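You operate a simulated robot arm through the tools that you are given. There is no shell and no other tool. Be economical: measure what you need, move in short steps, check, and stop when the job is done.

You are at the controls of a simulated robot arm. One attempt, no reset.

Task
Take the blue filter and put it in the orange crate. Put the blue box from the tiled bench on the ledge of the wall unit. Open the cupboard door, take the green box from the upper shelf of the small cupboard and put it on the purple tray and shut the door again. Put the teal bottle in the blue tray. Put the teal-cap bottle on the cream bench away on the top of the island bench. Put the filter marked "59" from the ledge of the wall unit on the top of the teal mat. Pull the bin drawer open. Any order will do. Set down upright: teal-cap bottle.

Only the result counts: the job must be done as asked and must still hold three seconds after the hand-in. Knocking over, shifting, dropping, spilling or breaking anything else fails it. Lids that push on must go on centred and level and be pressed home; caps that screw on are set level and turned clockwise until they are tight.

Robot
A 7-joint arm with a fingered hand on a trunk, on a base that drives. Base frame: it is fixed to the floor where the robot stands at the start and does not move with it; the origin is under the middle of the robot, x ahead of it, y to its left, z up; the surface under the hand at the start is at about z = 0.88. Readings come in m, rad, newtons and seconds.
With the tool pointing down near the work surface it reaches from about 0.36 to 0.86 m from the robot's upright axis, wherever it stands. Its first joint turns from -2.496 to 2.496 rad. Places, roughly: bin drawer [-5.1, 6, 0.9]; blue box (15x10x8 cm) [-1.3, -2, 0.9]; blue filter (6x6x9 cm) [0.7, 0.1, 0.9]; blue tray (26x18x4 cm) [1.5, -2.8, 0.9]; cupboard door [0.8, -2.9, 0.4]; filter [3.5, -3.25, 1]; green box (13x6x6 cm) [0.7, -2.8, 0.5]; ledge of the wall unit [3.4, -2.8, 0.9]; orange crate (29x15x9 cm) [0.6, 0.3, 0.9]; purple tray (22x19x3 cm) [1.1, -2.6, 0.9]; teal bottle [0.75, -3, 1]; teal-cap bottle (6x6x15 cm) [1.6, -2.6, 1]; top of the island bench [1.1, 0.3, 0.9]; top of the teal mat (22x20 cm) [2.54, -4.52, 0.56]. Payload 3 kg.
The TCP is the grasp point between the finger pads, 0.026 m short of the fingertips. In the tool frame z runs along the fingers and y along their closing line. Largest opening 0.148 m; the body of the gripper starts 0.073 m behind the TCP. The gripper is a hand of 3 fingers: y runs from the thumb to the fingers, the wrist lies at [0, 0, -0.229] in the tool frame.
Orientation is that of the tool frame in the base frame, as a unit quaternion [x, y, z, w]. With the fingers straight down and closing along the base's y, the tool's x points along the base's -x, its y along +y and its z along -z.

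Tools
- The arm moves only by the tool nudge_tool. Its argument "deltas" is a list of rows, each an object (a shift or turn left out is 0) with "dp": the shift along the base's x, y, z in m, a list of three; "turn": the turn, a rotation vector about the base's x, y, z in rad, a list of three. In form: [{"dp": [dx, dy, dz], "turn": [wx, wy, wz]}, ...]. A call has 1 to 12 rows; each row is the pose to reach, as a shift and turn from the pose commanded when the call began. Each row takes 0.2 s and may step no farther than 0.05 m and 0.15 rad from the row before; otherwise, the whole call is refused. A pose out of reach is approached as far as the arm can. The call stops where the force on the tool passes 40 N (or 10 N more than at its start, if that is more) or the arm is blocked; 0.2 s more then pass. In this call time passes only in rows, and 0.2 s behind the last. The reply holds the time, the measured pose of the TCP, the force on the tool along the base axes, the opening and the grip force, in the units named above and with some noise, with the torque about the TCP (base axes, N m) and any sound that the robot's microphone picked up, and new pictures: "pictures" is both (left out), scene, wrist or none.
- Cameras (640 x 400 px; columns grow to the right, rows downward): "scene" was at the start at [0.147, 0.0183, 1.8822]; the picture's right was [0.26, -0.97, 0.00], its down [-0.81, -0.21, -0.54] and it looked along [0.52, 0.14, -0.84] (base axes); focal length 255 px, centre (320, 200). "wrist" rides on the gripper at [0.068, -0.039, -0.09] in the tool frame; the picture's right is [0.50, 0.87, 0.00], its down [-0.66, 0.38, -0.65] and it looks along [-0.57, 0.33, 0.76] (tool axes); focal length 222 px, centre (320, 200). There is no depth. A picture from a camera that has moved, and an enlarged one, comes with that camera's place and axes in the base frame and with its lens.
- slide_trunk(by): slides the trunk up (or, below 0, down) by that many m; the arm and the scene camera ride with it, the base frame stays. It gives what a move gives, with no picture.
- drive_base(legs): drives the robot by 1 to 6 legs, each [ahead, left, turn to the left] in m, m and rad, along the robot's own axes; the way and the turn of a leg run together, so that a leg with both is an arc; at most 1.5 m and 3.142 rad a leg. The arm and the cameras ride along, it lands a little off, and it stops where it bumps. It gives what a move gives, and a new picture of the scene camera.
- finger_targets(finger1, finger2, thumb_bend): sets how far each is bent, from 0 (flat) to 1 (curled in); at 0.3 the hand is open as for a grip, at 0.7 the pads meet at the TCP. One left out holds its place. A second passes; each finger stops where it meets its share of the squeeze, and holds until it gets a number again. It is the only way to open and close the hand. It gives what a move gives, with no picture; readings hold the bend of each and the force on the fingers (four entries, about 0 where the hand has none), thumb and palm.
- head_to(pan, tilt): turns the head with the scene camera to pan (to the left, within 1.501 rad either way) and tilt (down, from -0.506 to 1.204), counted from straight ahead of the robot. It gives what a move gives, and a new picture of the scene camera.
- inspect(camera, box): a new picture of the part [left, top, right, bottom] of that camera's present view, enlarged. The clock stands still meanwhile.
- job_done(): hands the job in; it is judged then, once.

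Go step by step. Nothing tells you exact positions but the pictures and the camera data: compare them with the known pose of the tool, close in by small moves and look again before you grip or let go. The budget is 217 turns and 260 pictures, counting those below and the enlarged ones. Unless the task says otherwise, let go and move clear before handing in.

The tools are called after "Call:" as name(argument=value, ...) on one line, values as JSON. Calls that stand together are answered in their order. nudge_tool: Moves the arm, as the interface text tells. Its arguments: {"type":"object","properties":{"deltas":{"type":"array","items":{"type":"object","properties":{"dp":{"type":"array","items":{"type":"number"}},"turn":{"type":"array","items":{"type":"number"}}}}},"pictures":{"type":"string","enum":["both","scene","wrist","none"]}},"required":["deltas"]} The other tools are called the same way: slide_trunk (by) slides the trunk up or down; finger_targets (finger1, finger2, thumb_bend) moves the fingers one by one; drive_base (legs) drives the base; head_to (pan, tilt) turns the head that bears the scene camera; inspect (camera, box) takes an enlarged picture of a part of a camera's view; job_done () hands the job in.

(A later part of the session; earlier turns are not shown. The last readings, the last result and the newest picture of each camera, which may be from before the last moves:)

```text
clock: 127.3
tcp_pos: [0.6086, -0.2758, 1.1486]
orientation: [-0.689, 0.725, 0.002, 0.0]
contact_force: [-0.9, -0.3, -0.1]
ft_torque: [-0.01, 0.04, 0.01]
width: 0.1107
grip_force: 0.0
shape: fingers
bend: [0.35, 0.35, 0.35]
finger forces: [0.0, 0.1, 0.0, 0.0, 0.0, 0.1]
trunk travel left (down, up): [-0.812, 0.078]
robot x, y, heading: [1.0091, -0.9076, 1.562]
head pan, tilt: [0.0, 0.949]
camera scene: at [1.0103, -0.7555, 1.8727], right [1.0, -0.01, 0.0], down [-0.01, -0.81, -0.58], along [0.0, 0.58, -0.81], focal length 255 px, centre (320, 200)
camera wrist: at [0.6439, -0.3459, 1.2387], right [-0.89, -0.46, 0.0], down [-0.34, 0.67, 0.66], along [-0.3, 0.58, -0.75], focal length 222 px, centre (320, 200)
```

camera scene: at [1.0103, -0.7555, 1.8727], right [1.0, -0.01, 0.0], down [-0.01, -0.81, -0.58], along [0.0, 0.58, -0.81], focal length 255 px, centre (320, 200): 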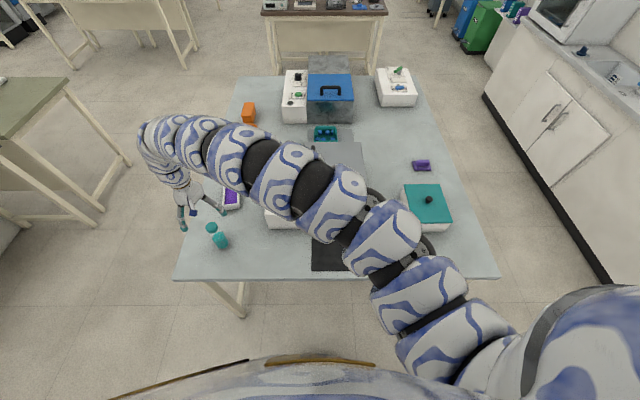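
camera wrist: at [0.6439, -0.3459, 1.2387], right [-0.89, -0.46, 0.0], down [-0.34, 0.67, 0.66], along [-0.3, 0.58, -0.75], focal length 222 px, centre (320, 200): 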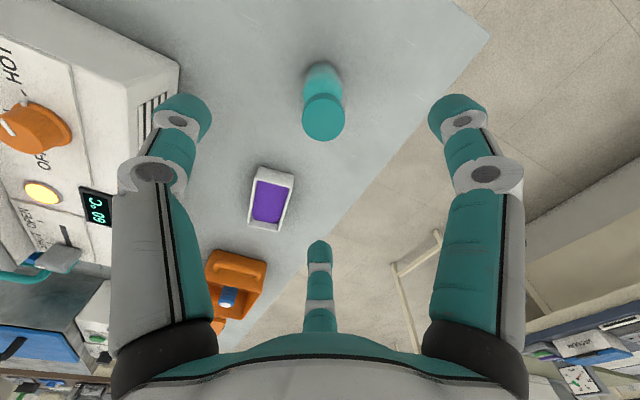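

The teal-cap bottle stands upright on the island bench. Next comes the wall unit: I drive back to the east side, facing the counter.

Call:
drive_base(legs=[[-0.3, 0, 0], [0, 0, -1.562], [1.4, 0, 0], [0, -1.4, 0]])

Call:
head_to(pan=-0.35, tilt=0.55)

```text
clock: 146.3
tcp_pos: [3.0225, -2.2145, 1.149]
orientation: [0.016, 1.0, 0.001, 0.002]
contact_force: [0.6, -0.4, 0.5]
ft_torque: [-0.01, 0.0, 0.0]
width: 0.111
grip_force: 0.0
shape: fingers
bend: [0.35, 0.35, 0.35]
finger forces: [0.1, 0.0, 0.1, 0.1, 0.0, 0.0]
trunk travel left (down, up): [-0.812, 0.078]
robot x, y, heading: [2.3995, -2.6255, 0.012]
head pan, tilt: [0.0, 0.949]
camera scene: at [2.5504, -2.6255, 1.8727], right [0.01, -1.0, 0.0], down [-0.81, -0.01, -0.58], along [0.58, 0.01, -0.81], focal length 255 px, centre (320, 200)
```

scene: 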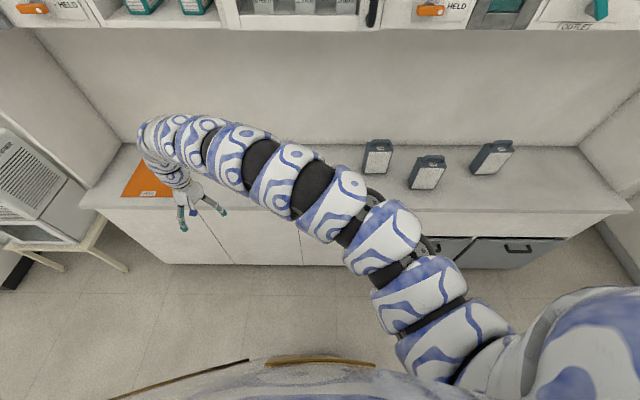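

```text
clock: 147.2
tcp_pos: [3.0225, -2.2139, 1.1497]
orientation: [0.016, 1.0, 0.001, 0.001]
contact_force: [0.5, 0.0, -0.2]
ft_torque: [0.02, -0.03, 0.03]
width: 0.1108
grip_force: 0.1
shape: fingers
bend: [0.35, 0.35, 0.35]
finger forces: [0.0, 0.0, 0.1, 0.0, 0.1, 0.0]
trunk travel left (down, up): [-0.812, 0.078]
robot x, y, heading: [2.399, -2.6289, 0.012]
head pan, tilt: [-0.351, 0.55]
camera scene: at [2.5623, -2.6558, 1.9055], right [-0.33, -0.94, 0.0], down [-0.49, 0.17, -0.85], along [0.8, -0.28, -0.52], focal length 255 px, centre (320, 200)
```

scene: 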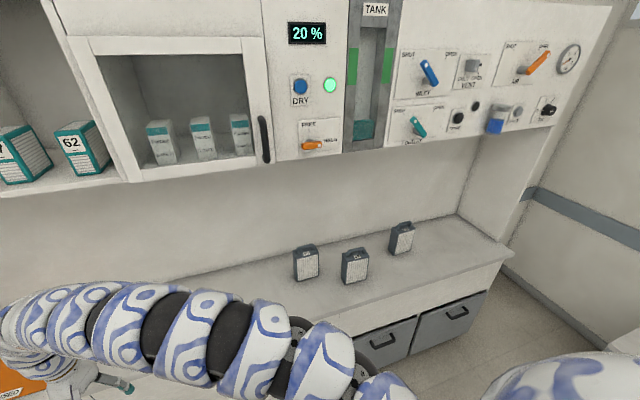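

Three dark-framed filters stand on the ledge. I read their labels.

Call:
inspect(camera="scene", box=[270, 200, 430, 300])

```text
4.00 times, centred on (350, 250) of scene
camera zoom: at [2.5623, -2.6558, 1.9055], right [-0.33, -0.94, 0.0], down [-0.49, 0.17, -0.85], along [0.8, -0.28, -0.52], focal length 1021 px, centre (200, 0)
```

zoom: 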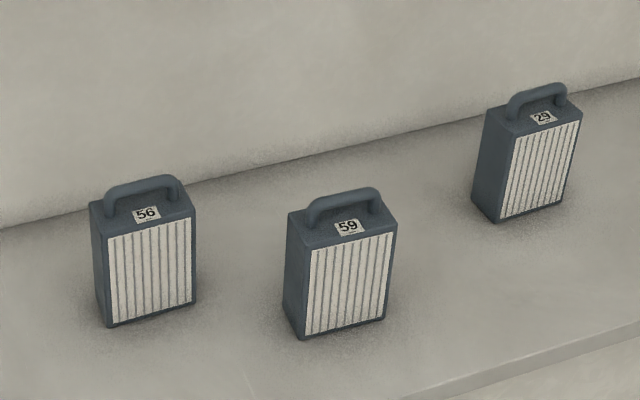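

The middle filter is "59", centred near (3.35, −3.11), about 15 cm tall with a handle bar on top running along y. I drive into position and look with the wrist camera.

Call:
drive_base(legs=[[0, -0.82, -0.012], [0.27, 0, 0]])

Call:
inspect(camera="wrist", box=[0, 0, 640, 400])

```text
clock: 153.0
tcp_pos: [3.303, -3.0554, 1.149]
orientation: [0.035, 0.999, 0.001, 0.0]
contact_force: [0.0, 0.0, -0.2]
ft_torque: [0.0, 0.01, 0.01]
width: 0.1109
grip_force: 0.0
shape: fingers
bend: [0.35, 0.35, 0.35]
finger forces: [0.0, 0.0, 0.1, 0.0, 0.1, 0.0]
trunk travel left (down, up): [-0.812, 0.078]
robot x, y, heading: [2.6623, -3.444, -0.027]
head pan, tilt: [-0.351, 0.55]
camera scene: at [2.8273, -3.4793, 1.9055], right [-0.37, -0.93, 0.0], down [-0.49, 0.19, -0.85], along [0.79, -0.31, -0.52], focal length 255 px, centre (320, 200)
```

scene: 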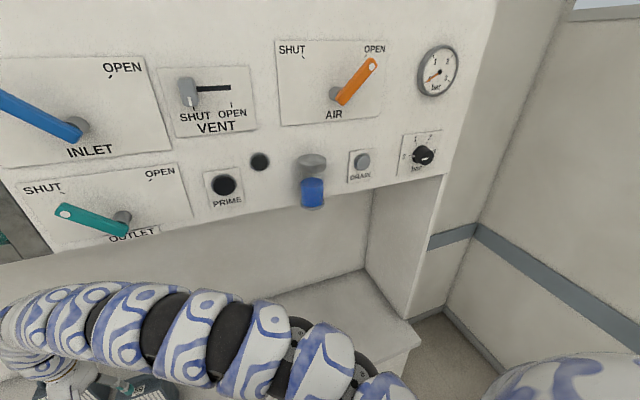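

```text
1.00 times, centred on (320, 200) of wrist (not enlarged: the box is as wide or as high as the picture)
camera zoom: at [3.2327, -3.0897, 1.2381], right [-0.44, 0.9, 0.0], down [0.68, 0.33, 0.66], along [0.59, 0.29, -0.75], focal length 222 px, centre (320, 200)
```

zoom: 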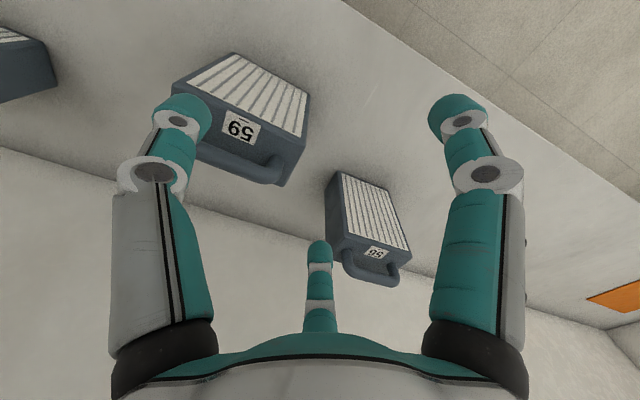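

The handle bar is centred near (3.348, −3.107), running along y. I turn the hand so that one finger faces two across the bar, and move above it.

Call:
nudge_tool(deltas=[{"dp": [0.013, -0.013, 0.0], "turn": [0, 0, 0.148]}, {"dp": [0.027, -0.026, 0.0], "turn": [0, 0, 0.295]}, {"dp": [0.041, -0.04, 0.0], "turn": [0, 0, 0.443]}, {"dp": [0.054, -0.052, 0.0], "turn": [0, 0, 0.59]}], pictures="wrist")

```text
clock: 154.0
tcp_pos: [3.3577, -3.1068, 1.1497]
orientation: [-0.257, 0.966, 0.002, 0.001]
contact_force: [0.2, 0.5, 0.8]
ft_torque: [0.0, -0.02, 0.02]
width: 0.1108
grip_force: 0.0
shape: fingers
bend: [0.35, 0.35, 0.35]
finger forces: [0.1, 0.2, 0.0, 0.0, 0.1, 0.0]
trunk travel left (down, up): [-0.812, 0.078]
robot x, y, heading: [2.6642, -3.4447, -0.023]
head pan, tilt: [-0.351, 0.55]
camera wrist: at [3.3187, -3.1734, 1.2398], right [-0.87, 0.5, 0.0], down [0.38, 0.65, 0.66], along [0.33, 0.57, -0.75], focal length 222 px, centre (320, 200)
```

wrist: 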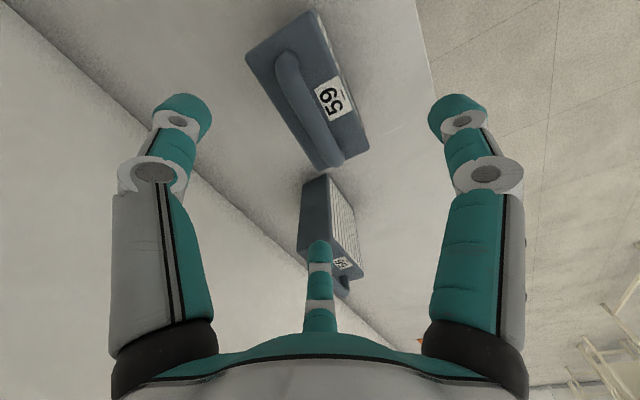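

I shift slightly and descend until the fingertips flank the handle bar.

Call:
nudge_tool(deltas=[{"dp": [0.004, -0.006, -0.03]}, {"dp": [0.004, -0.006, -0.05]}, {"dp": [0.004, -0.006, -0.063]}], pictures="wrist")

```text
clock: 154.8
tcp_pos: [3.3608, -3.1121, 1.0857]
orientation: [-0.257, 0.966, 0.001, 0.002]
contact_force: [-0.5, 0.6, 0.1]
ft_torque: [0.0, -0.02, 0.0]
width: 0.111
grip_force: 0.0
shape: fingers
bend: [0.35, 0.35, 0.35]
finger forces: [0.0, 0.0, 0.1, 0.1, 0.1, 0.1]
trunk travel left (down, up): [-0.812, 0.078]
robot x, y, heading: [2.6624, -3.4444, -0.029]
head pan, tilt: [-0.351, 0.55]
camera wrist: at [3.3221, -3.1799, 1.1763], right [-0.86, 0.5, 0.0], down [0.38, 0.65, 0.66], along [0.33, 0.57, -0.75], focal length 222 px, centre (320, 200)
```

wrist: 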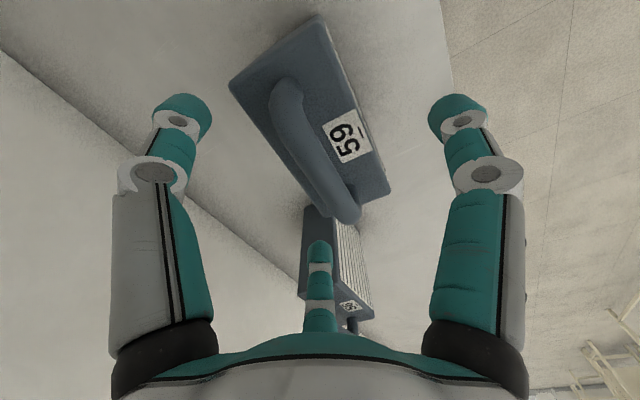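

The handle sits about 4 cm lower than I assumed. I correct the offset and descend further, watching the force.

Call:
nudge_tool(deltas=[{"dp": [0.009, 0.001, -0.015]}, {"dp": [0.009, 0.001, -0.028]}], pictures="wrist")

```text
clock: 155.4
tcp_pos: [3.3712, -3.1125, 1.0591]
orientation: [-0.257, 0.966, 0.001, 0.002]
contact_force: [-0.1, 1.0, 0.5]
ft_torque: [-0.01, 0.01, 0.0]
width: 0.1109
grip_force: 0.1
shape: fingers
bend: [0.35, 0.35, 0.35]
finger forces: [0.0, 0.1, 0.0, 0.0, 0.0, 0.0]
trunk travel left (down, up): [-0.812, 0.078]
robot x, y, heading: [2.6632, -3.444, -0.034]
head pan, tilt: [-0.351, 0.55]
camera wrist: at [3.3311, -3.1793, 1.1485], right [-0.86, 0.5, 0.0], down [0.38, 0.65, 0.66], along [0.33, 0.57, -0.75], focal length 222 px, centre (320, 200)
```

wrist: 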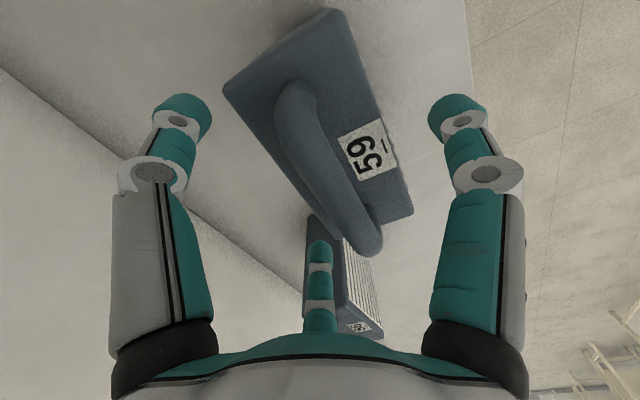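

The height estimate is uncertain, so I look from the side with the head camera to triangulate.

Call:
head_to(pan=0.55, tilt=0.75)

Call:
inspect(camera="scene", box=[240, 120, 440, 245])

```text
clock: 156.6
tcp_pos: [3.3706, -3.1113, 1.0578]
orientation: [-0.257, 0.966, 0.001, 0.002]
contact_force: [-0.2, 0.1, 0.1]
ft_torque: [0.0, 0.0, 0.01]
width: 0.111
grip_force: 0.0
shape: fingers
bend: [0.35, 0.35, 0.35]
finger forces: [0.0, 0.0, 0.1, 0.1, 0.1, 0.1]
trunk travel left (down, up): [-0.812, 0.078]
robot x, y, heading: [2.6611, -3.4462, -0.025]
head pan, tilt: [0.55, 0.75]
camera scene: at [2.8142, -3.4049, 1.8882], right [0.5, -0.87, 0.0], down [-0.59, -0.34, -0.73], along [0.63, 0.36, -0.68], focal length 255 px, centre (320, 200)
```

scene: 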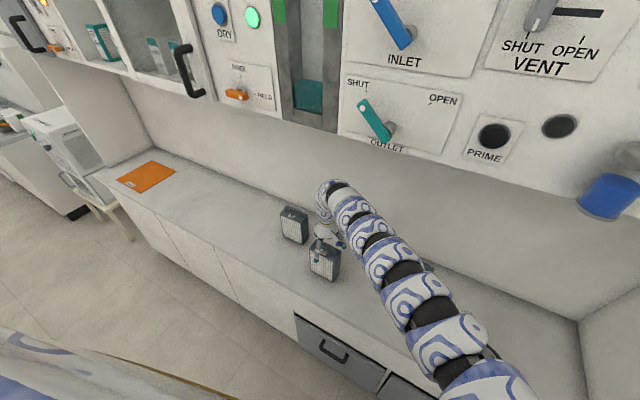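

```text
3.20 times, centred on (340, 182) of scene
camera zoom: at [2.8142, -3.4049, 1.8882], right [0.5, -0.87, 0.0], down [-0.59, -0.34, -0.73], along [0.63, 0.36, -0.68], focal length 817 px, centre (256, 256)
```

zoom: 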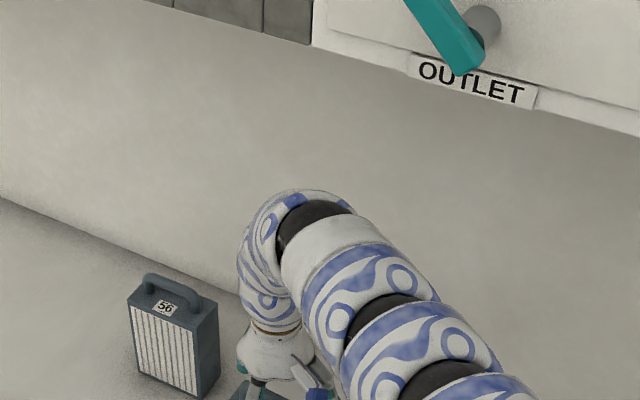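

Call:
inspect(camera="scene", box=[260, 190, 388, 290])

```text
4.00 times, centred on (324, 240) of scene
camera zoom: at [2.8142, -3.4049, 1.8882], right [0.5, -0.87, 0.0], down [-0.59, -0.34, -0.73], along [0.63, 0.36, -0.68], focal length 1021 px, centre (304, 40)
```

zoom: 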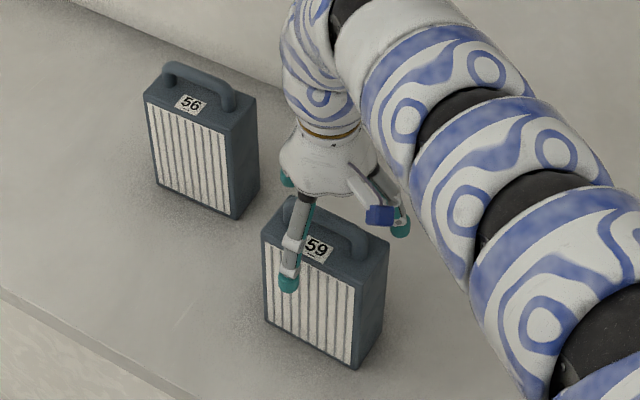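

Triangulated: box top at about 1.03 and handle bar near z = 1.055, centre (3.36, −3.115). I raise slightly so the fingertips clear the box top, then close on the bar.

Call:
nudge_tool(deltas=[{"dp": [0.0, -0.004, 0.008]}], pictures="none")

Call:
finger_targets(finger1=0.55, finger2=0.55, thumb_bend=0.55)

Call:
inspect(camera="wrist", box=[0, 0, 640, 400])

Call:
inspect(camera="scene", box=[260, 190, 388, 290])

```text
clock: 157.0
tcp_pos: [3.3703, -3.1149, 1.0659]
orientation: [-0.257, 0.966, 0.002, 0.001]
contact_force: [0.7, -0.4, 0.0]
ft_torque: [0.03, 0.01, -0.01]
width: 0.111
grip_force: 0.1
shape: fingers
bend: [0.35, 0.35, 0.35]
finger forces: [0.0, 0.1, 0.0, 0.1, 0.0, 0.1]
trunk travel left (down, up): [-0.812, 0.078]
robot x, y, heading: [2.6641, -3.4469, -0.023]
head pan, tilt: [0.55, 0.75]
```

```text
clock: 158.0
tcp_pos: [3.3709, -3.1167, 1.0655]
orientation: [-0.258, 0.966, 0.002, 0.002]
contact_force: [0.0, 0.4, 0.5]
ft_torque: [-0.02, -0.01, 0.04]
width: 0.0643
grip_force: 7.0
shape: fingers
bend: [0.47, 0.51, 0.52]
finger forces: [6.7, 2.8, 0.1, 0.0, 3.9, 0.0]
trunk travel left (down, up): [-0.812, 0.078]
robot x, y, heading: [2.6633, -3.4467, -0.026]
head pan, tilt: [0.55, 0.75]
```

```text
1.00 times, centred on (320, 200) of wrist (not enlarged: the box is as wide or as high as the picture)
camera zoom: at [3.3308, -3.1834, 1.156], right [-0.86, 0.5, 0.0], down [0.38, 0.65, 0.66], along [0.33, 0.57, -0.75], focal length 222 px, centre (320, 200)
```

zoom: 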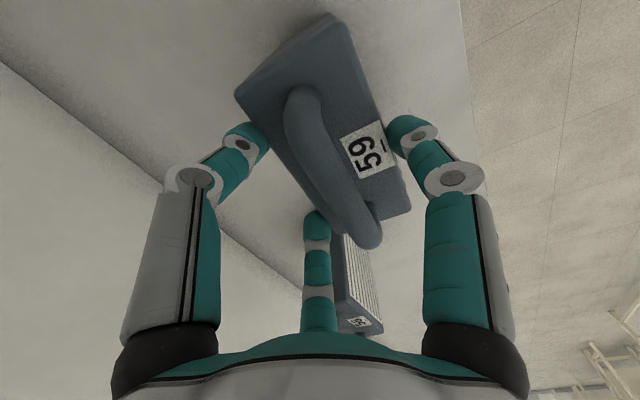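

```text
4.00 times, centred on (324, 240) of scene
camera zoom: at [2.8142, -3.4049, 1.8882], right [0.5, -0.87, 0.0], down [-0.59, -0.34, -0.73], along [0.63, 0.37, -0.68], focal length 1021 px, centre (304, 40)
```

zoom: 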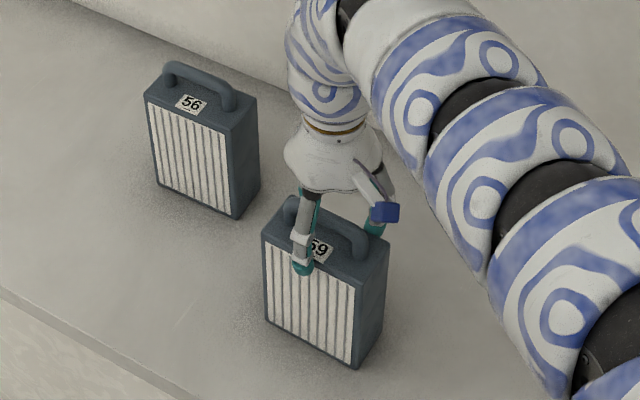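

The fingers close on the box faces themselves, near the top edge. I reopen, go 3.5 cm lower for a fuller grip and squeeze.

Call:
finger_targets(finger1=0.35, finger2=0.35, thumb_bend=0.35)

Call:
nudge_tool(deltas=[{"dp": [0.0, 0.0, -0.015]}, {"dp": [0.0, 0.0, -0.03]}], pictures="none")

Call:
finger_targets(finger1=0.7, finger2=0.7, thumb_bend=0.7)

Call:
nudge_tool(deltas=[{"dp": [0.0, 0.0, 0.01]}, {"dp": [0.0, 0.0, 0.02]}])

```text
clock: 159.0
tcp_pos: [3.3703, -3.1154, 1.0664]
orientation: [-0.257, 0.967, 0.001, 0.002]
contact_force: [0.3, -0.1, -0.7]
ft_torque: [-0.03, 0.02, 0.0]
width: 0.111
grip_force: 0.0
shape: fingers
bend: [0.35, 0.35, 0.35]
finger forces: [0.1, 0.0, 0.0, 0.0, 0.1, 0.1]
trunk travel left (down, up): [-0.812, 0.078]
robot x, y, heading: [2.6637, -3.445, -0.023]
head pan, tilt: [0.55, 0.75]
```

```text
clock: 159.6
tcp_pos: [3.3708, -3.1165, 1.0363]
orientation: [-0.257, 0.966, 0.001, 0.002]
contact_force: [0.6, -0.1, 0.6]
ft_torque: [-0.01, 0.03, 0.0]
width: 0.1111
grip_force: 0.1
shape: fingers
bend: [0.35, 0.35, 0.35]
finger forces: [0.1, 0.0, 0.0, 0.0, 0.0, 0.0]
trunk travel left (down, up): [-0.812, 0.078]
robot x, y, heading: [2.664, -3.4437, -0.028]
head pan, tilt: [0.55, 0.75]
```

```text
clock: 160.6
tcp_pos: [3.3705, -3.1174, 1.0376]
orientation: [-0.257, 0.966, 0.002, 0.001]
contact_force: [0.2, 0.5, -0.7]
ft_torque: [0.0, -0.02, -0.02]
width: 0.0595
grip_force: 15.1
shape: fingers
bend: [0.43, 0.64, 0.63]
finger forces: [15.0, 4.7, 0.0, 0.0, 10.1, 0.0]
trunk travel left (down, up): [-0.812, 0.078]
robot x, y, heading: [2.6648, -3.4452, -0.026]
head pan, tilt: [0.55, 0.75]
```

```text
clock: 161.2
tcp_pos: [3.3708, -3.1161, 1.0582]
orientation: [-0.257, 0.966, 0.001, 0.001]
contact_force: [0.2, 0.4, -2.8]
ft_torque: [0.01, -0.05, 0.01]
width: 0.0593
grip_force: 15.0
shape: fingers
bend: [0.43, 0.64, 0.63]
finger forces: [15.0, 4.7, 0.0, 0.0, 10.2, 0.0]
trunk travel left (down, up): [-0.812, 0.078]
robot x, y, heading: [2.6621, -3.444, -0.026]
head pan, tilt: [0.55, 0.75]
camera scene: at [2.8144, -3.4047, 1.8882], right [0.5, -0.87, 0.0], down [-0.59, -0.34, -0.73], along [0.63, 0.37, -0.68], focal length 255 px, centre (320, 200)
camera wrist: at [3.3302, -3.184, 1.1471], right [-0.86, 0.5, 0.0], down [0.38, 0.65, 0.66], along [0.33, 0.57, -0.75], focal length 222 px, centre (320, 200)
```

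scene: 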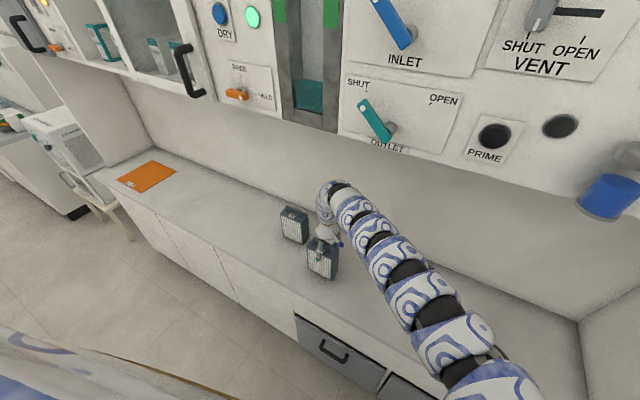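
wrist: 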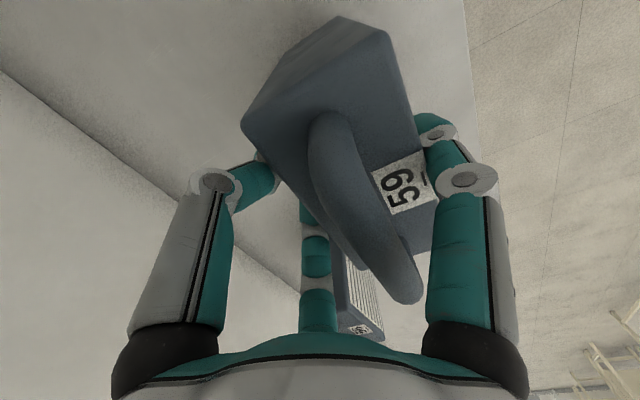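

The filter comes up with the hand. I lift it further.

Call:
nudge_tool(deltas=[{"dp": [0.0, 0.0, 0.03]}, {"dp": [0.0, 0.0, 0.06]}, {"dp": [0, 0, 0.08]}])

```text
clock: 162.0
tcp_pos: [3.37, -3.118, 1.1369]
orientation: [-0.257, 0.966, 0.001, 0.001]
contact_force: [0.0, 0.0, -1.8]
ft_torque: [-0.02, -0.04, -0.01]
width: 0.0591
grip_force: 15.0
shape: fingers
bend: [0.43, 0.64, 0.63]
finger forces: [15.1, 4.7, 0.0, 0.1, 10.3, 0.1]
trunk travel left (down, up): [-0.812, 0.078]
robot x, y, heading: [2.6621, -3.4451, -0.032]
head pan, tilt: [0.55, 0.75]
camera scene: at [2.8143, -3.4049, 1.8882], right [0.5, -0.87, 0.0], down [-0.59, -0.34, -0.73], along [0.63, 0.37, -0.68], focal length 255 px, centre (320, 200)
camera wrist: at [3.3301, -3.1855, 1.2269], right [-0.86, 0.5, 0.0], down [0.38, 0.65, 0.66], along [0.33, 0.57, -0.76], focal length 222 px, centre (320, 200)
```

scene: 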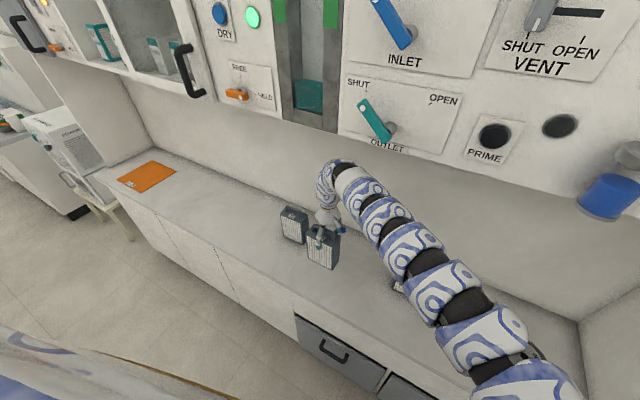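
wrist: 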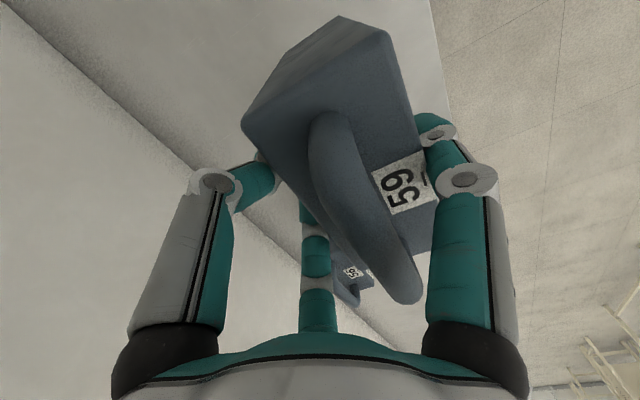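

It's held securely. I back off from the counter and turn to face the south wall to find the teal mat.

Call:
head_to(pan=0.2, tilt=0.85)

Call:
drive_base(legs=[[-0.45, 0, 0], [0, 0, -1.54]])

```text
clock: 162.8
tcp_pos: [3.3706, -3.1178, 1.1368]
orientation: [-0.257, 0.966, 0.001, 0.001]
contact_force: [-0.8, -0.3, -2.7]
ft_torque: [-0.01, -0.05, 0.03]
width: 0.059
grip_force: 14.6
shape: fingers
bend: [0.43, 0.64, 0.63]
finger forces: [15.0, 4.8, 0.1, 0.0, 10.3, 0.0]
trunk travel left (down, up): [-0.812, 0.078]
robot x, y, heading: [2.6649, -3.4427, -0.026]
head pan, tilt: [0.201, 0.85]
camera scene: at [2.8196, -3.4325, 1.8802], right [0.17, -0.98, 0.0], down [-0.74, -0.13, -0.66], along [0.65, 0.11, -0.75], focal length 255 px, centre (320, 200)
```

scene: 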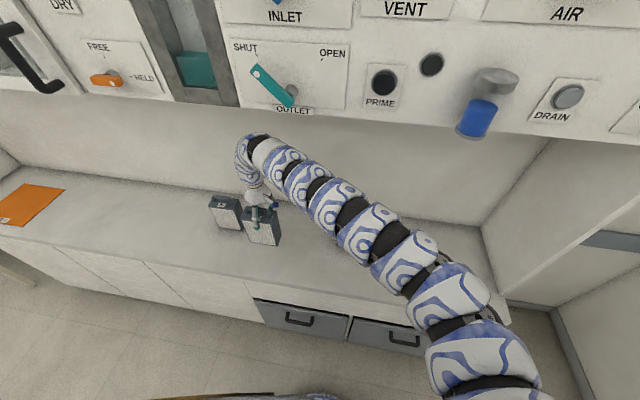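

```text
clock: 169.3
tcp_pos: [2.5675, -4.1309, 1.1363]
orientation: [0.487, 0.873, 0.0, 0.002]
contact_force: [-0.7, -0.3, -1.7]
ft_torque: [-0.05, 0.04, -0.04]
width: 0.0586
grip_force: 13.8
shape: fingers
bend: [0.43, 0.64, 0.63]
finger forces: [13.9, 4.2, 0.2, 0.1, 9.7, 0.0]
trunk travel left (down, up): [-0.812, 0.078]
robot x, y, heading: [2.2223, -3.4311, -1.566]
head pan, tilt: [0.201, 0.85]
camera scene: at [2.2339, -3.5899, 1.8802], right [-0.98, -0.2, 0.0], down [-0.15, 0.74, -0.66], along [0.13, -0.65, -0.75], focal length 255 px, centre (320, 200)
```

scene: 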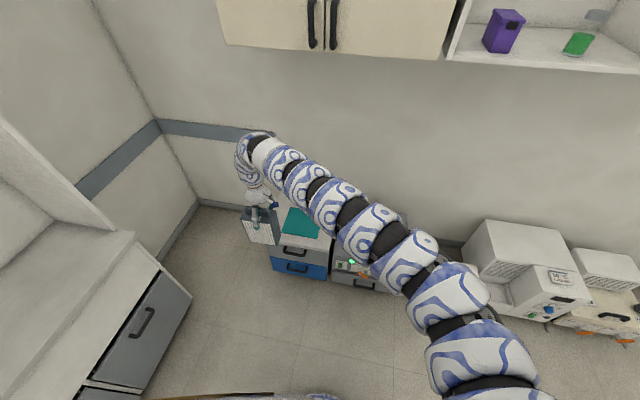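

The teal mat lies on a low drawer unit at about (2.55, −4.515). I drive ahead so the filter hangs over it.

Call:
drive_base(legs=[[0.35, -0.01, 0]])

Call:
slide_trunk(by=-0.2)

Call:
inspect(camera="wrist", box=[0, 0, 640, 400])

```text
clock: 171.6
tcp_pos: [2.5557, -4.4883, 1.1355]
orientation: [0.489, 0.872, 0.001, 0.001]
contact_force: [0.2, 0.4, -2.5]
ft_torque: [-0.02, -0.04, -0.01]
width: 0.059
grip_force: 14.4
shape: fingers
bend: [0.43, 0.64, 0.63]
finger forces: [14.0, 4.2, 0.0, 0.0, 9.8, 0.0]
trunk travel left (down, up): [-0.812, 0.078]
robot x, y, heading: [2.2086, -3.7909, -1.566]
head pan, tilt: [0.201, 0.85]
camera scene: at [2.2242, -3.9469, 1.8801], right [-0.98, -0.2, 0.0], down [-0.15, 0.74, -0.66], along [0.13, -0.65, -0.75], focal length 255 px, centre (320, 200)
```

scene: 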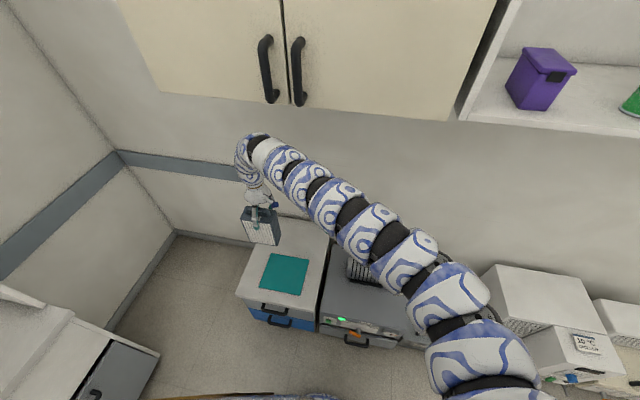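

```text
clock: 173.8
tcp_pos: [2.5546, -4.4881, 0.9381]
orientation: [0.489, 0.872, 0.0, 0.002]
contact_force: [0.1, -0.4, -3.3]
ft_torque: [-0.07, 0.02, -0.03]
width: 0.0584
grip_force: 13.8
shape: fingers
bend: [0.43, 0.64, 0.63]
finger forces: [14.0, 4.2, 0.0, 0.0, 9.8, 0.0]
trunk travel left (down, up): [-0.612, 0.278]
robot x, y, heading: [2.2106, -3.7918, -1.57]
head pan, tilt: [0.201, 0.85]
```

```text
1.00 times, centred on (320, 200) of wrist (not enlarged: the box is as wide or as high as the picture)
camera zoom: at [2.4853, -4.4498, 1.027], right [0.48, 0.88, 0.0], down [0.66, -0.36, 0.66], along [0.58, -0.31, -0.75], focal length 222 px, centre (320, 200)
```

zoom: 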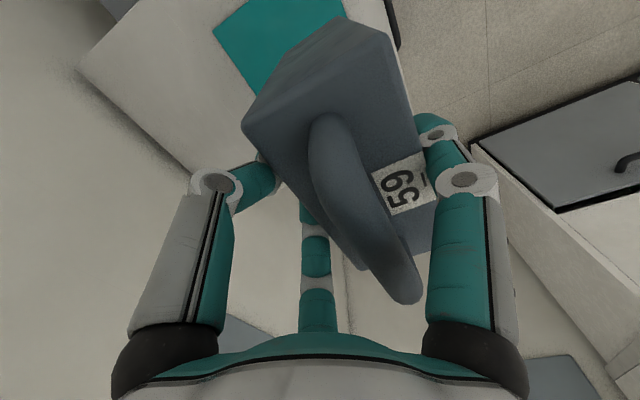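

The mat is centred at (2.54, −4.518). I shift the hand there and lower the trunk another 0.19 m.

Call:
nudge_tool(deltas=[{"dp": [-0.015, -0.039, 0]}], pictures="none")

Call:
slide_trunk(by=-0.18)

Call:
head_to(pan=0.3, tilt=0.85)

Call:
inspect(camera="wrist", box=[0, 0, 640, 400])

```text
clock: 174.2
tcp_pos: [2.5394, -4.5283, 0.9387]
orientation: [0.49, 0.872, -0.001, 0.002]
contact_force: [0.1, -0.1, -2.4]
ft_torque: [-0.05, -0.01, -0.01]
width: 0.0587
grip_force: 14.0
shape: fingers
bend: [0.43, 0.65, 0.63]
finger forces: [14.3, 4.4, 0.0, 0.1, 9.9, 0.0]
trunk travel left (down, up): [-0.612, 0.278]
robot x, y, heading: [2.2107, -3.7866, -1.568]
head pan, tilt: [0.201, 0.85]
```

```text
clock: 176.2
tcp_pos: [2.5402, -4.526, 0.7587]
orientation: [0.49, 0.872, 0.0, 0.002]
contact_force: [-0.5, -0.2, -2.8]
ft_torque: [-0.05, 0.0, -0.04]
width: 0.0581
grip_force: 14.7
shape: fingers
bend: [0.43, 0.65, 0.63]
finger forces: [14.4, 4.3, 0.0, 0.0, 9.9, 0.1]
trunk travel left (down, up): [-0.432, 0.458]
robot x, y, heading: [2.2132, -3.791, -1.571]
head pan, tilt: [0.201, 0.85]
```

```text
clock: 176.8
tcp_pos: [2.5399, -4.528, 0.7589]
orientation: [0.489, 0.872, 0.0, 0.002]
contact_force: [-0.9, -0.3, -2.8]
ft_torque: [-0.05, 0.05, -0.01]
width: 0.0583
grip_force: 14.6
shape: fingers
bend: [0.43, 0.65, 0.63]
finger forces: [14.4, 4.3, 0.0, 0.1, 9.8, 0.0]
trunk travel left (down, up): [-0.432, 0.458]
robot x, y, heading: [2.2113, -3.7896, -1.573]
head pan, tilt: [0.3, 0.85]
camera scene: at [2.2316, -3.9437, 1.5002], right [-0.96, -0.29, 0.0], down [-0.22, 0.72, -0.66], along [0.19, -0.63, -0.75], focal length 255 px, centre (320, 200)
```

scene: 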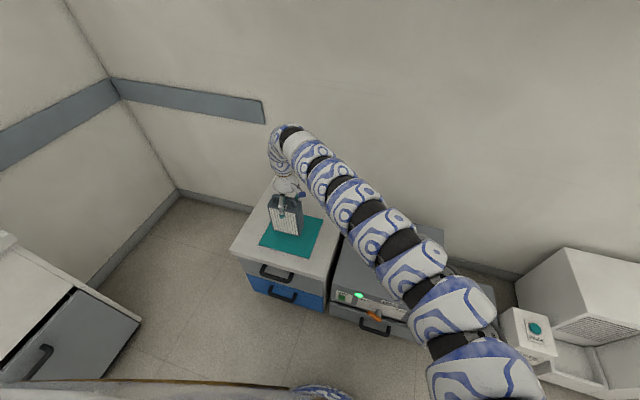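

```text
1.00 times, centred on (320, 200) of wrist (not enlarged: the box is as wide or as high as the picture)
camera zoom: at [2.4709, -4.4887, 0.8489], right [0.48, 0.88, 0.0], down [0.66, -0.36, 0.66], along [0.58, -0.31, -0.75], focal length 222 px, centre (320, 200)
```

zoom: 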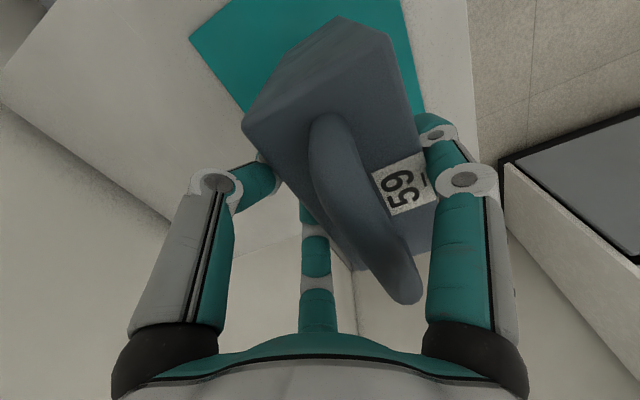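

The filter is over the mat. I lower it to contact.

Call:
nudge_tool(deltas=[{"dp": [-0.003, 0.008, -0.02]}, {"dp": [-0.003, 0.008, -0.03]}, {"dp": [-0.003, 0.008, -0.036]}, {"dp": [-0.003, 0.008, -0.041]}, {"dp": [-0.003, 0.008, -0.046]}], pictures="none")

```text
clock: 178.0
tcp_pos: [2.5365, -4.5187, 0.7133]
orientation: [0.489, 0.872, 0.0, 0.002]
contact_force: [0.1, -0.2, -2.4]
ft_torque: [-0.05, 0.04, 0.01]
width: 0.0585
grip_force: 15.0
shape: fingers
bend: [0.43, 0.65, 0.63]
finger forces: [14.5, 4.4, 0.0, 0.0, 10.0, 0.1]
trunk travel left (down, up): [-0.432, 0.458]
robot x, y, heading: [2.2088, -3.7929, -1.573]
head pan, tilt: [0.3, 0.85]
```

Call:
nudge_tool(deltas=[{"dp": [0, 0, -0.006]}, {"dp": [0, 0, -0.011]}, {"dp": [0, 0, -0.016]}], pictures="scene")

```text
clock: 178.8
tcp_pos: [2.5368, -4.519, 0.7007]
orientation: [0.49, 0.872, -0.001, 0.004]
contact_force: [-1.2, -11.5, 32.6]
ft_torque: [0.08, 0.26, 0.26]
width: 0.0571
grip_force: 21.8
shape: fingers
bend: [0.42, 0.67, 0.66]
finger forces: [16.4, 5.7, 0.1, 0.0, 22.0, 0.0]
trunk travel left (down, up): [-0.432, 0.458]
robot x, y, heading: [2.2089, -3.7886, -1.573]
head pan, tilt: [0.3, 0.85]
camera scene: at [2.2302, -3.9417, 1.5009], right [-0.96, -0.29, 0.0], down [-0.22, 0.72, -0.66], along [0.2, -0.63, -0.75], focal length 255 px, centre (320, 200)
```

scene: 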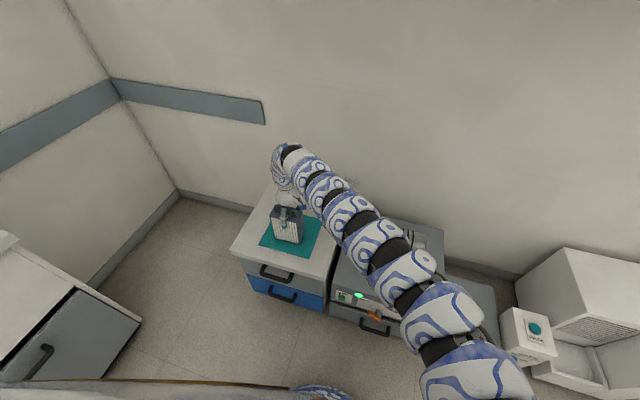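

It's down on the mat. I relieve the pressure, open the hand and rise.

Call:
nudge_tool(deltas=[{"dp": [0, 0, 0.004]}], pictures="none")

Call:
finger_targets(finger1=0.3, finger2=0.3, thumb_bend=0.3)

Call:
nudge_tool(deltas=[{"dp": [0, 0, 0.03]}, {"dp": [0, 0, 0.07]}, {"dp": [0, 0, 0.11]}, {"dp": [0, 0, 0.14]}])

```text
clock: 179.2
tcp_pos: [2.5368, -4.5178, 0.7016]
orientation: [0.49, 0.871, 0.0, 0.003]
contact_force: [1.1, -11.9, 19.9]
ft_torque: [-0.67, 0.23, 0.34]
width: 0.057
grip_force: 25.3
shape: fingers
bend: [0.42, 0.67, 0.66]
finger forces: [18.9, 5.9, 0.0, 0.1, 25.6, 0.1]
trunk travel left (down, up): [-0.432, 0.458]
robot x, y, heading: [2.2064, -3.7927, -1.576]
head pan, tilt: [0.3, 0.85]
```

```text
clock: 180.2
tcp_pos: [2.5372, -4.5176, 0.7007]
orientation: [0.49, 0.872, 0.0, 0.001]
contact_force: [0.4, 0.3, -0.1]
ft_torque: [-0.03, 0.01, -0.01]
width: 0.1264
grip_force: 0.0
shape: fingers
bend: [0.3, 0.3, 0.3]
finger forces: [0.1, 0.0, 0.0, 0.0, 0.0, 0.0]
trunk travel left (down, up): [-0.432, 0.458]
robot x, y, heading: [2.2091, -3.7906, -1.572]
head pan, tilt: [0.3, 0.85]
```

```text
clock: 181.2
tcp_pos: [2.5358, -4.5171, 0.8421]
orientation: [0.49, 0.872, 0.0, 0.001]
contact_force: [0.7, -0.2, -1.1]
ft_torque: [0.03, -0.03, 0.02]
width: 0.1266
grip_force: 0.1
shape: fingers
bend: [0.3, 0.3, 0.3]
finger forces: [0.0, 0.0, 0.1, 0.0, 0.0, 0.0]
trunk travel left (down, up): [-0.432, 0.458]
robot x, y, heading: [2.2079, -3.7866, -1.569]
head pan, tilt: [0.3, 0.85]
camera scene: at [2.2316, -3.9434, 1.5002], right [-0.96, -0.3, 0.0], down [-0.22, 0.72, -0.66], along [0.2, -0.63, -0.75], focal length 255 px, centre (320, 200)
camera wrist: at [2.4672, -4.4794, 0.931], right [0.48, 0.88, 0.0], down [0.66, -0.36, 0.66], along [0.58, -0.31, -0.75], focal length 222 px, centre (320, 200)
```

scene: 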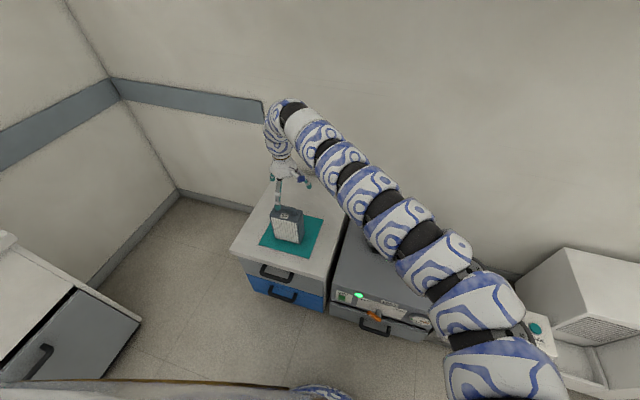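
wrist: 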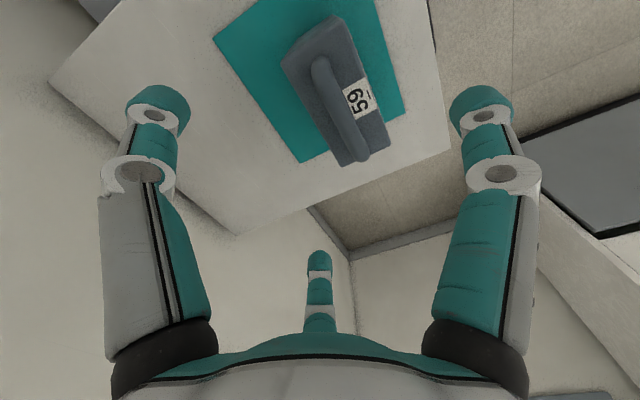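

The filter stands on the teal mat. Now I raise the trunk, and go to the cupboard under the cream bench.

Call:
slide_trunk(by=0.3)

Call:
head_to(pan=0, tilt=0.9)

Call:
drive_base(legs=[[-0.2, 0, 0], [0, -1.2, 0], [0, 0, 1.57], [0, 0, 1.57]])

```text
clock: 184.2
tcp_pos: [2.5371, -4.5181, 1.1407]
orientation: [0.489, 0.872, -0.001, 0.001]
contact_force: [0.5, 0.0, 0.2]
ft_torque: [0.0, -0.03, -0.03]
width: 0.1266
grip_force: 0.0
shape: fingers
bend: [0.3, 0.3, 0.3]
finger forces: [0.1, 0.0, 0.0, 0.1, 0.0, 0.1]
trunk travel left (down, up): [-0.732, 0.158]
robot x, y, heading: [2.2096, -3.7905, -1.571]
head pan, tilt: [0.3, 0.85]
```

```text
clock: 185.0
tcp_pos: [2.5368, -4.5174, 1.1393]
orientation: [0.49, 0.872, 0.0, 0.002]
contact_force: [0.1, -0.4, 0.6]
ft_torque: [0.04, 0.0, -0.02]
width: 0.1266
grip_force: 0.0
shape: fingers
bend: [0.3, 0.3, 0.3]
finger forces: [0.0, 0.1, 0.1, 0.1, 0.1, 0.0]
trunk travel left (down, up): [-0.732, 0.158]
robot x, y, heading: [2.2076, -3.7876, -1.57]
head pan, tilt: [0.0, 0.901]
camera scene: at [2.2085, -3.9444, 1.7963], right [-1.0, 0.0, 0.0], down [0.0, 0.78, -0.62], along [0.0, -0.62, -0.78], focal length 255 px, centre (320, 200)
```

scene: 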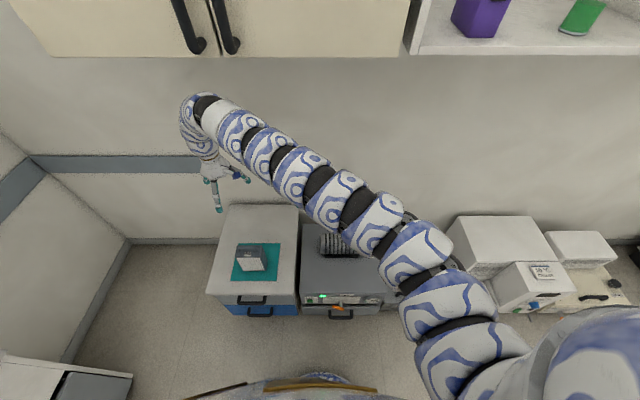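

```text
clock: 199.8
tcp_pos: [0.709, -2.8649, 1.1399]
orientation: [0.871, -0.492, -0.002, 0.001]
contact_force: [0.1, 0.0, -0.4]
ft_torque: [0.0, 0.01, 0.02]
width: 0.1264
grip_force: 0.1
shape: fingers
bend: [0.3, 0.3, 0.3]
finger forces: [0.0, 0.1, 0.0, 0.0, 0.0, 0.0]
trunk travel left (down, up): [-0.732, 0.158]
robot x, y, heading: [1.0336, -3.5955, 1.564]
head pan, tilt: [0.0, 0.901]
camera scene: at [1.0326, -3.4396, 1.7963], right [1.0, -0.01, 0.0], down [-0.01, -0.78, -0.62], along [0.0, 0.62, -0.78], focal length 255 px, centre (320, 200)
```

scene: 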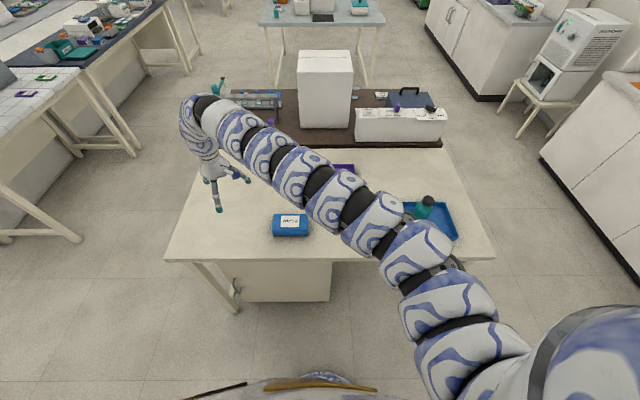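

To see the cupboard door I back up, pull the hand clear of the bench edge and lower the trunk.

Call:
drive_base(legs=[[-0.3, 0, 0]])

Call:
nudge_tool(deltas=[{"dp": [0, -0.04, 0]}, {"dp": [0, -0.08, 0]}], pictures="none")

Call:
slide_trunk(by=-0.6)

Call:
head_to(pan=0.1, tilt=0.75)

```text
clock: 201.9
tcp_pos: [0.7061, -3.1719, 1.1412]
orientation: [0.871, -0.491, -0.002, 0.0]
contact_force: [-0.6, -0.3, 0.7]
ft_torque: [0.02, 0.03, 0.0]
width: 0.1266
grip_force: 0.0
shape: fingers
bend: [0.3, 0.3, 0.3]
finger forces: [0.0, 0.0, 0.0, 0.0, 0.0, 0.0]
trunk travel left (down, up): [-0.732, 0.158]
robot x, y, heading: [1.029, -3.9007, 1.563]
head pan, tilt: [0.0, 0.901]
camera scene: at [1.0305, -3.7454, 1.7964], right [1.0, -0.01, 0.0], down [0.0, -0.78, -0.62], along [0.0, 0.62, -0.78], focal length 255 px, centre (320, 200)
```

scene: 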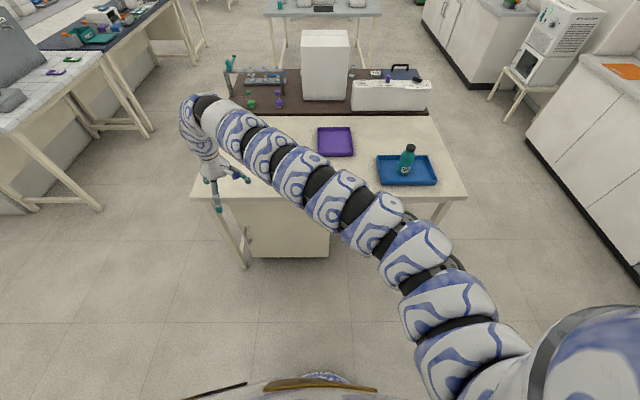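

```text
clock: 202.5
tcp_pos: [0.7063, -3.2514, 1.1406]
orientation: [0.871, -0.491, -0.002, -0.001]
contact_force: [0.7, -0.1, -0.8]
ft_torque: [-0.03, 0.0, 0.01]
width: 0.1269
grip_force: 0.2
shape: fingers
bend: [0.3, 0.3, 0.3]
finger forces: [0.0, 0.0, 0.0, 0.1, 0.1, 0.0]
trunk travel left (down, up): [-0.732, 0.158]
robot x, y, heading: [1.0323, -3.902, 1.565]
head pan, tilt: [0.0, 0.901]
```

```text
refused: -0.6 is not a number from -0.4 to 0.4
```

```text
clock: 203.2
tcp_pos: [0.7075, -3.2499, 1.1401]
orientation: [0.871, -0.492, -0.003, 0.0]
contact_force: [-0.2, 0.1, -0.9]
ft_torque: [0.0, 0.01, 0.01]
width: 0.1269
grip_force: 0.1
shape: fingers
bend: [0.3, 0.3, 0.3]
finger forces: [0.0, 0.0, 0.1, 0.1, 0.0, 0.0]
trunk travel left (down, up): [-0.732, 0.158]
robot x, y, heading: [1.0291, -3.8984, 1.567]
head pan, tilt: [0.099, 0.75]
camera scene: at [1.0224, -3.7372, 1.8082], right [1.0, 0.09, 0.0], down [0.06, -0.68, -0.73], along [-0.07, 0.73, -0.68], focal length 255 px, centre (320, 200)
```

scene: 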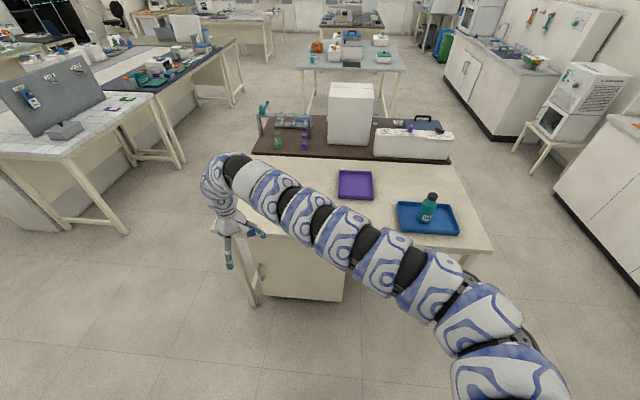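

Call:
slide_trunk(by=-0.4)

Call:
head_to(pan=0.2, tilt=0.7)

Call:
inspect(camera="wrist", box=[0, 0, 640, 400])

```text
clock: 207.0
tcp_pos: [0.7067, -3.2511, 0.7391]
orientation: [0.871, -0.492, -0.002, 0.0]
contact_force: [0.3, -0.1, -0.8]
ft_torque: [0.01, 0.04, -0.02]
width: 0.1266
grip_force: 0.2
shape: fingers
bend: [0.3, 0.3, 0.3]
finger forces: [0.1, 0.1, 0.1, 0.1, 0.0, 0.0]
trunk travel left (down, up): [-0.332, 0.558]
robot x, y, heading: [1.0332, -3.8988, 1.562]
head pan, tilt: [0.099, 0.75]
```

```text
clock: 207.7
tcp_pos: [0.7077, -3.2496, 0.7403]
orientation: [0.871, -0.492, -0.002, 0.0]
contact_force: [-0.8, -0.4, 0.2]
ft_torque: [0.0, -0.06, 0.01]
width: 0.1267
grip_force: 0.2
shape: fingers
bend: [0.3, 0.3, 0.3]
finger forces: [0.1, 0.0, 0.0, 0.1, 0.1, 0.1]
trunk travel left (down, up): [-0.332, 0.558]
robot x, y, heading: [1.0286, -3.9016, 1.567]
head pan, tilt: [0.201, 0.7]
camera scene: at [1.0136, -3.7363, 1.4125], right [0.98, 0.19, 0.0], down [0.12, -0.63, -0.76], along [-0.15, 0.75, -0.64], focal length 255 px, centre (320, 200)
```

scene: 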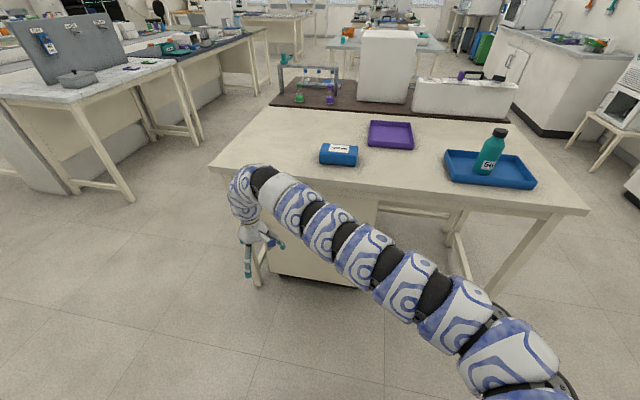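

```text
1.00 times, centred on (320, 200) of wrist (not enlarged: the box is as wide or as high as the picture)
camera zoom: at [0.7756, -3.288, 0.8306], right [-0.48, -0.88, 0.0], down [-0.66, 0.36, 0.66], along [-0.57, 0.32, -0.75], focal length 222 px, centre (320, 200)
```

zoom: 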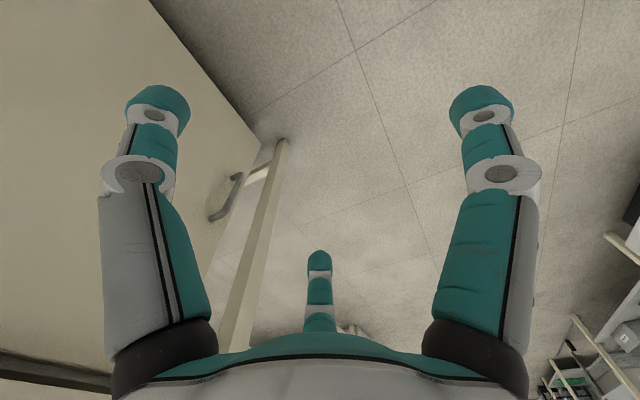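

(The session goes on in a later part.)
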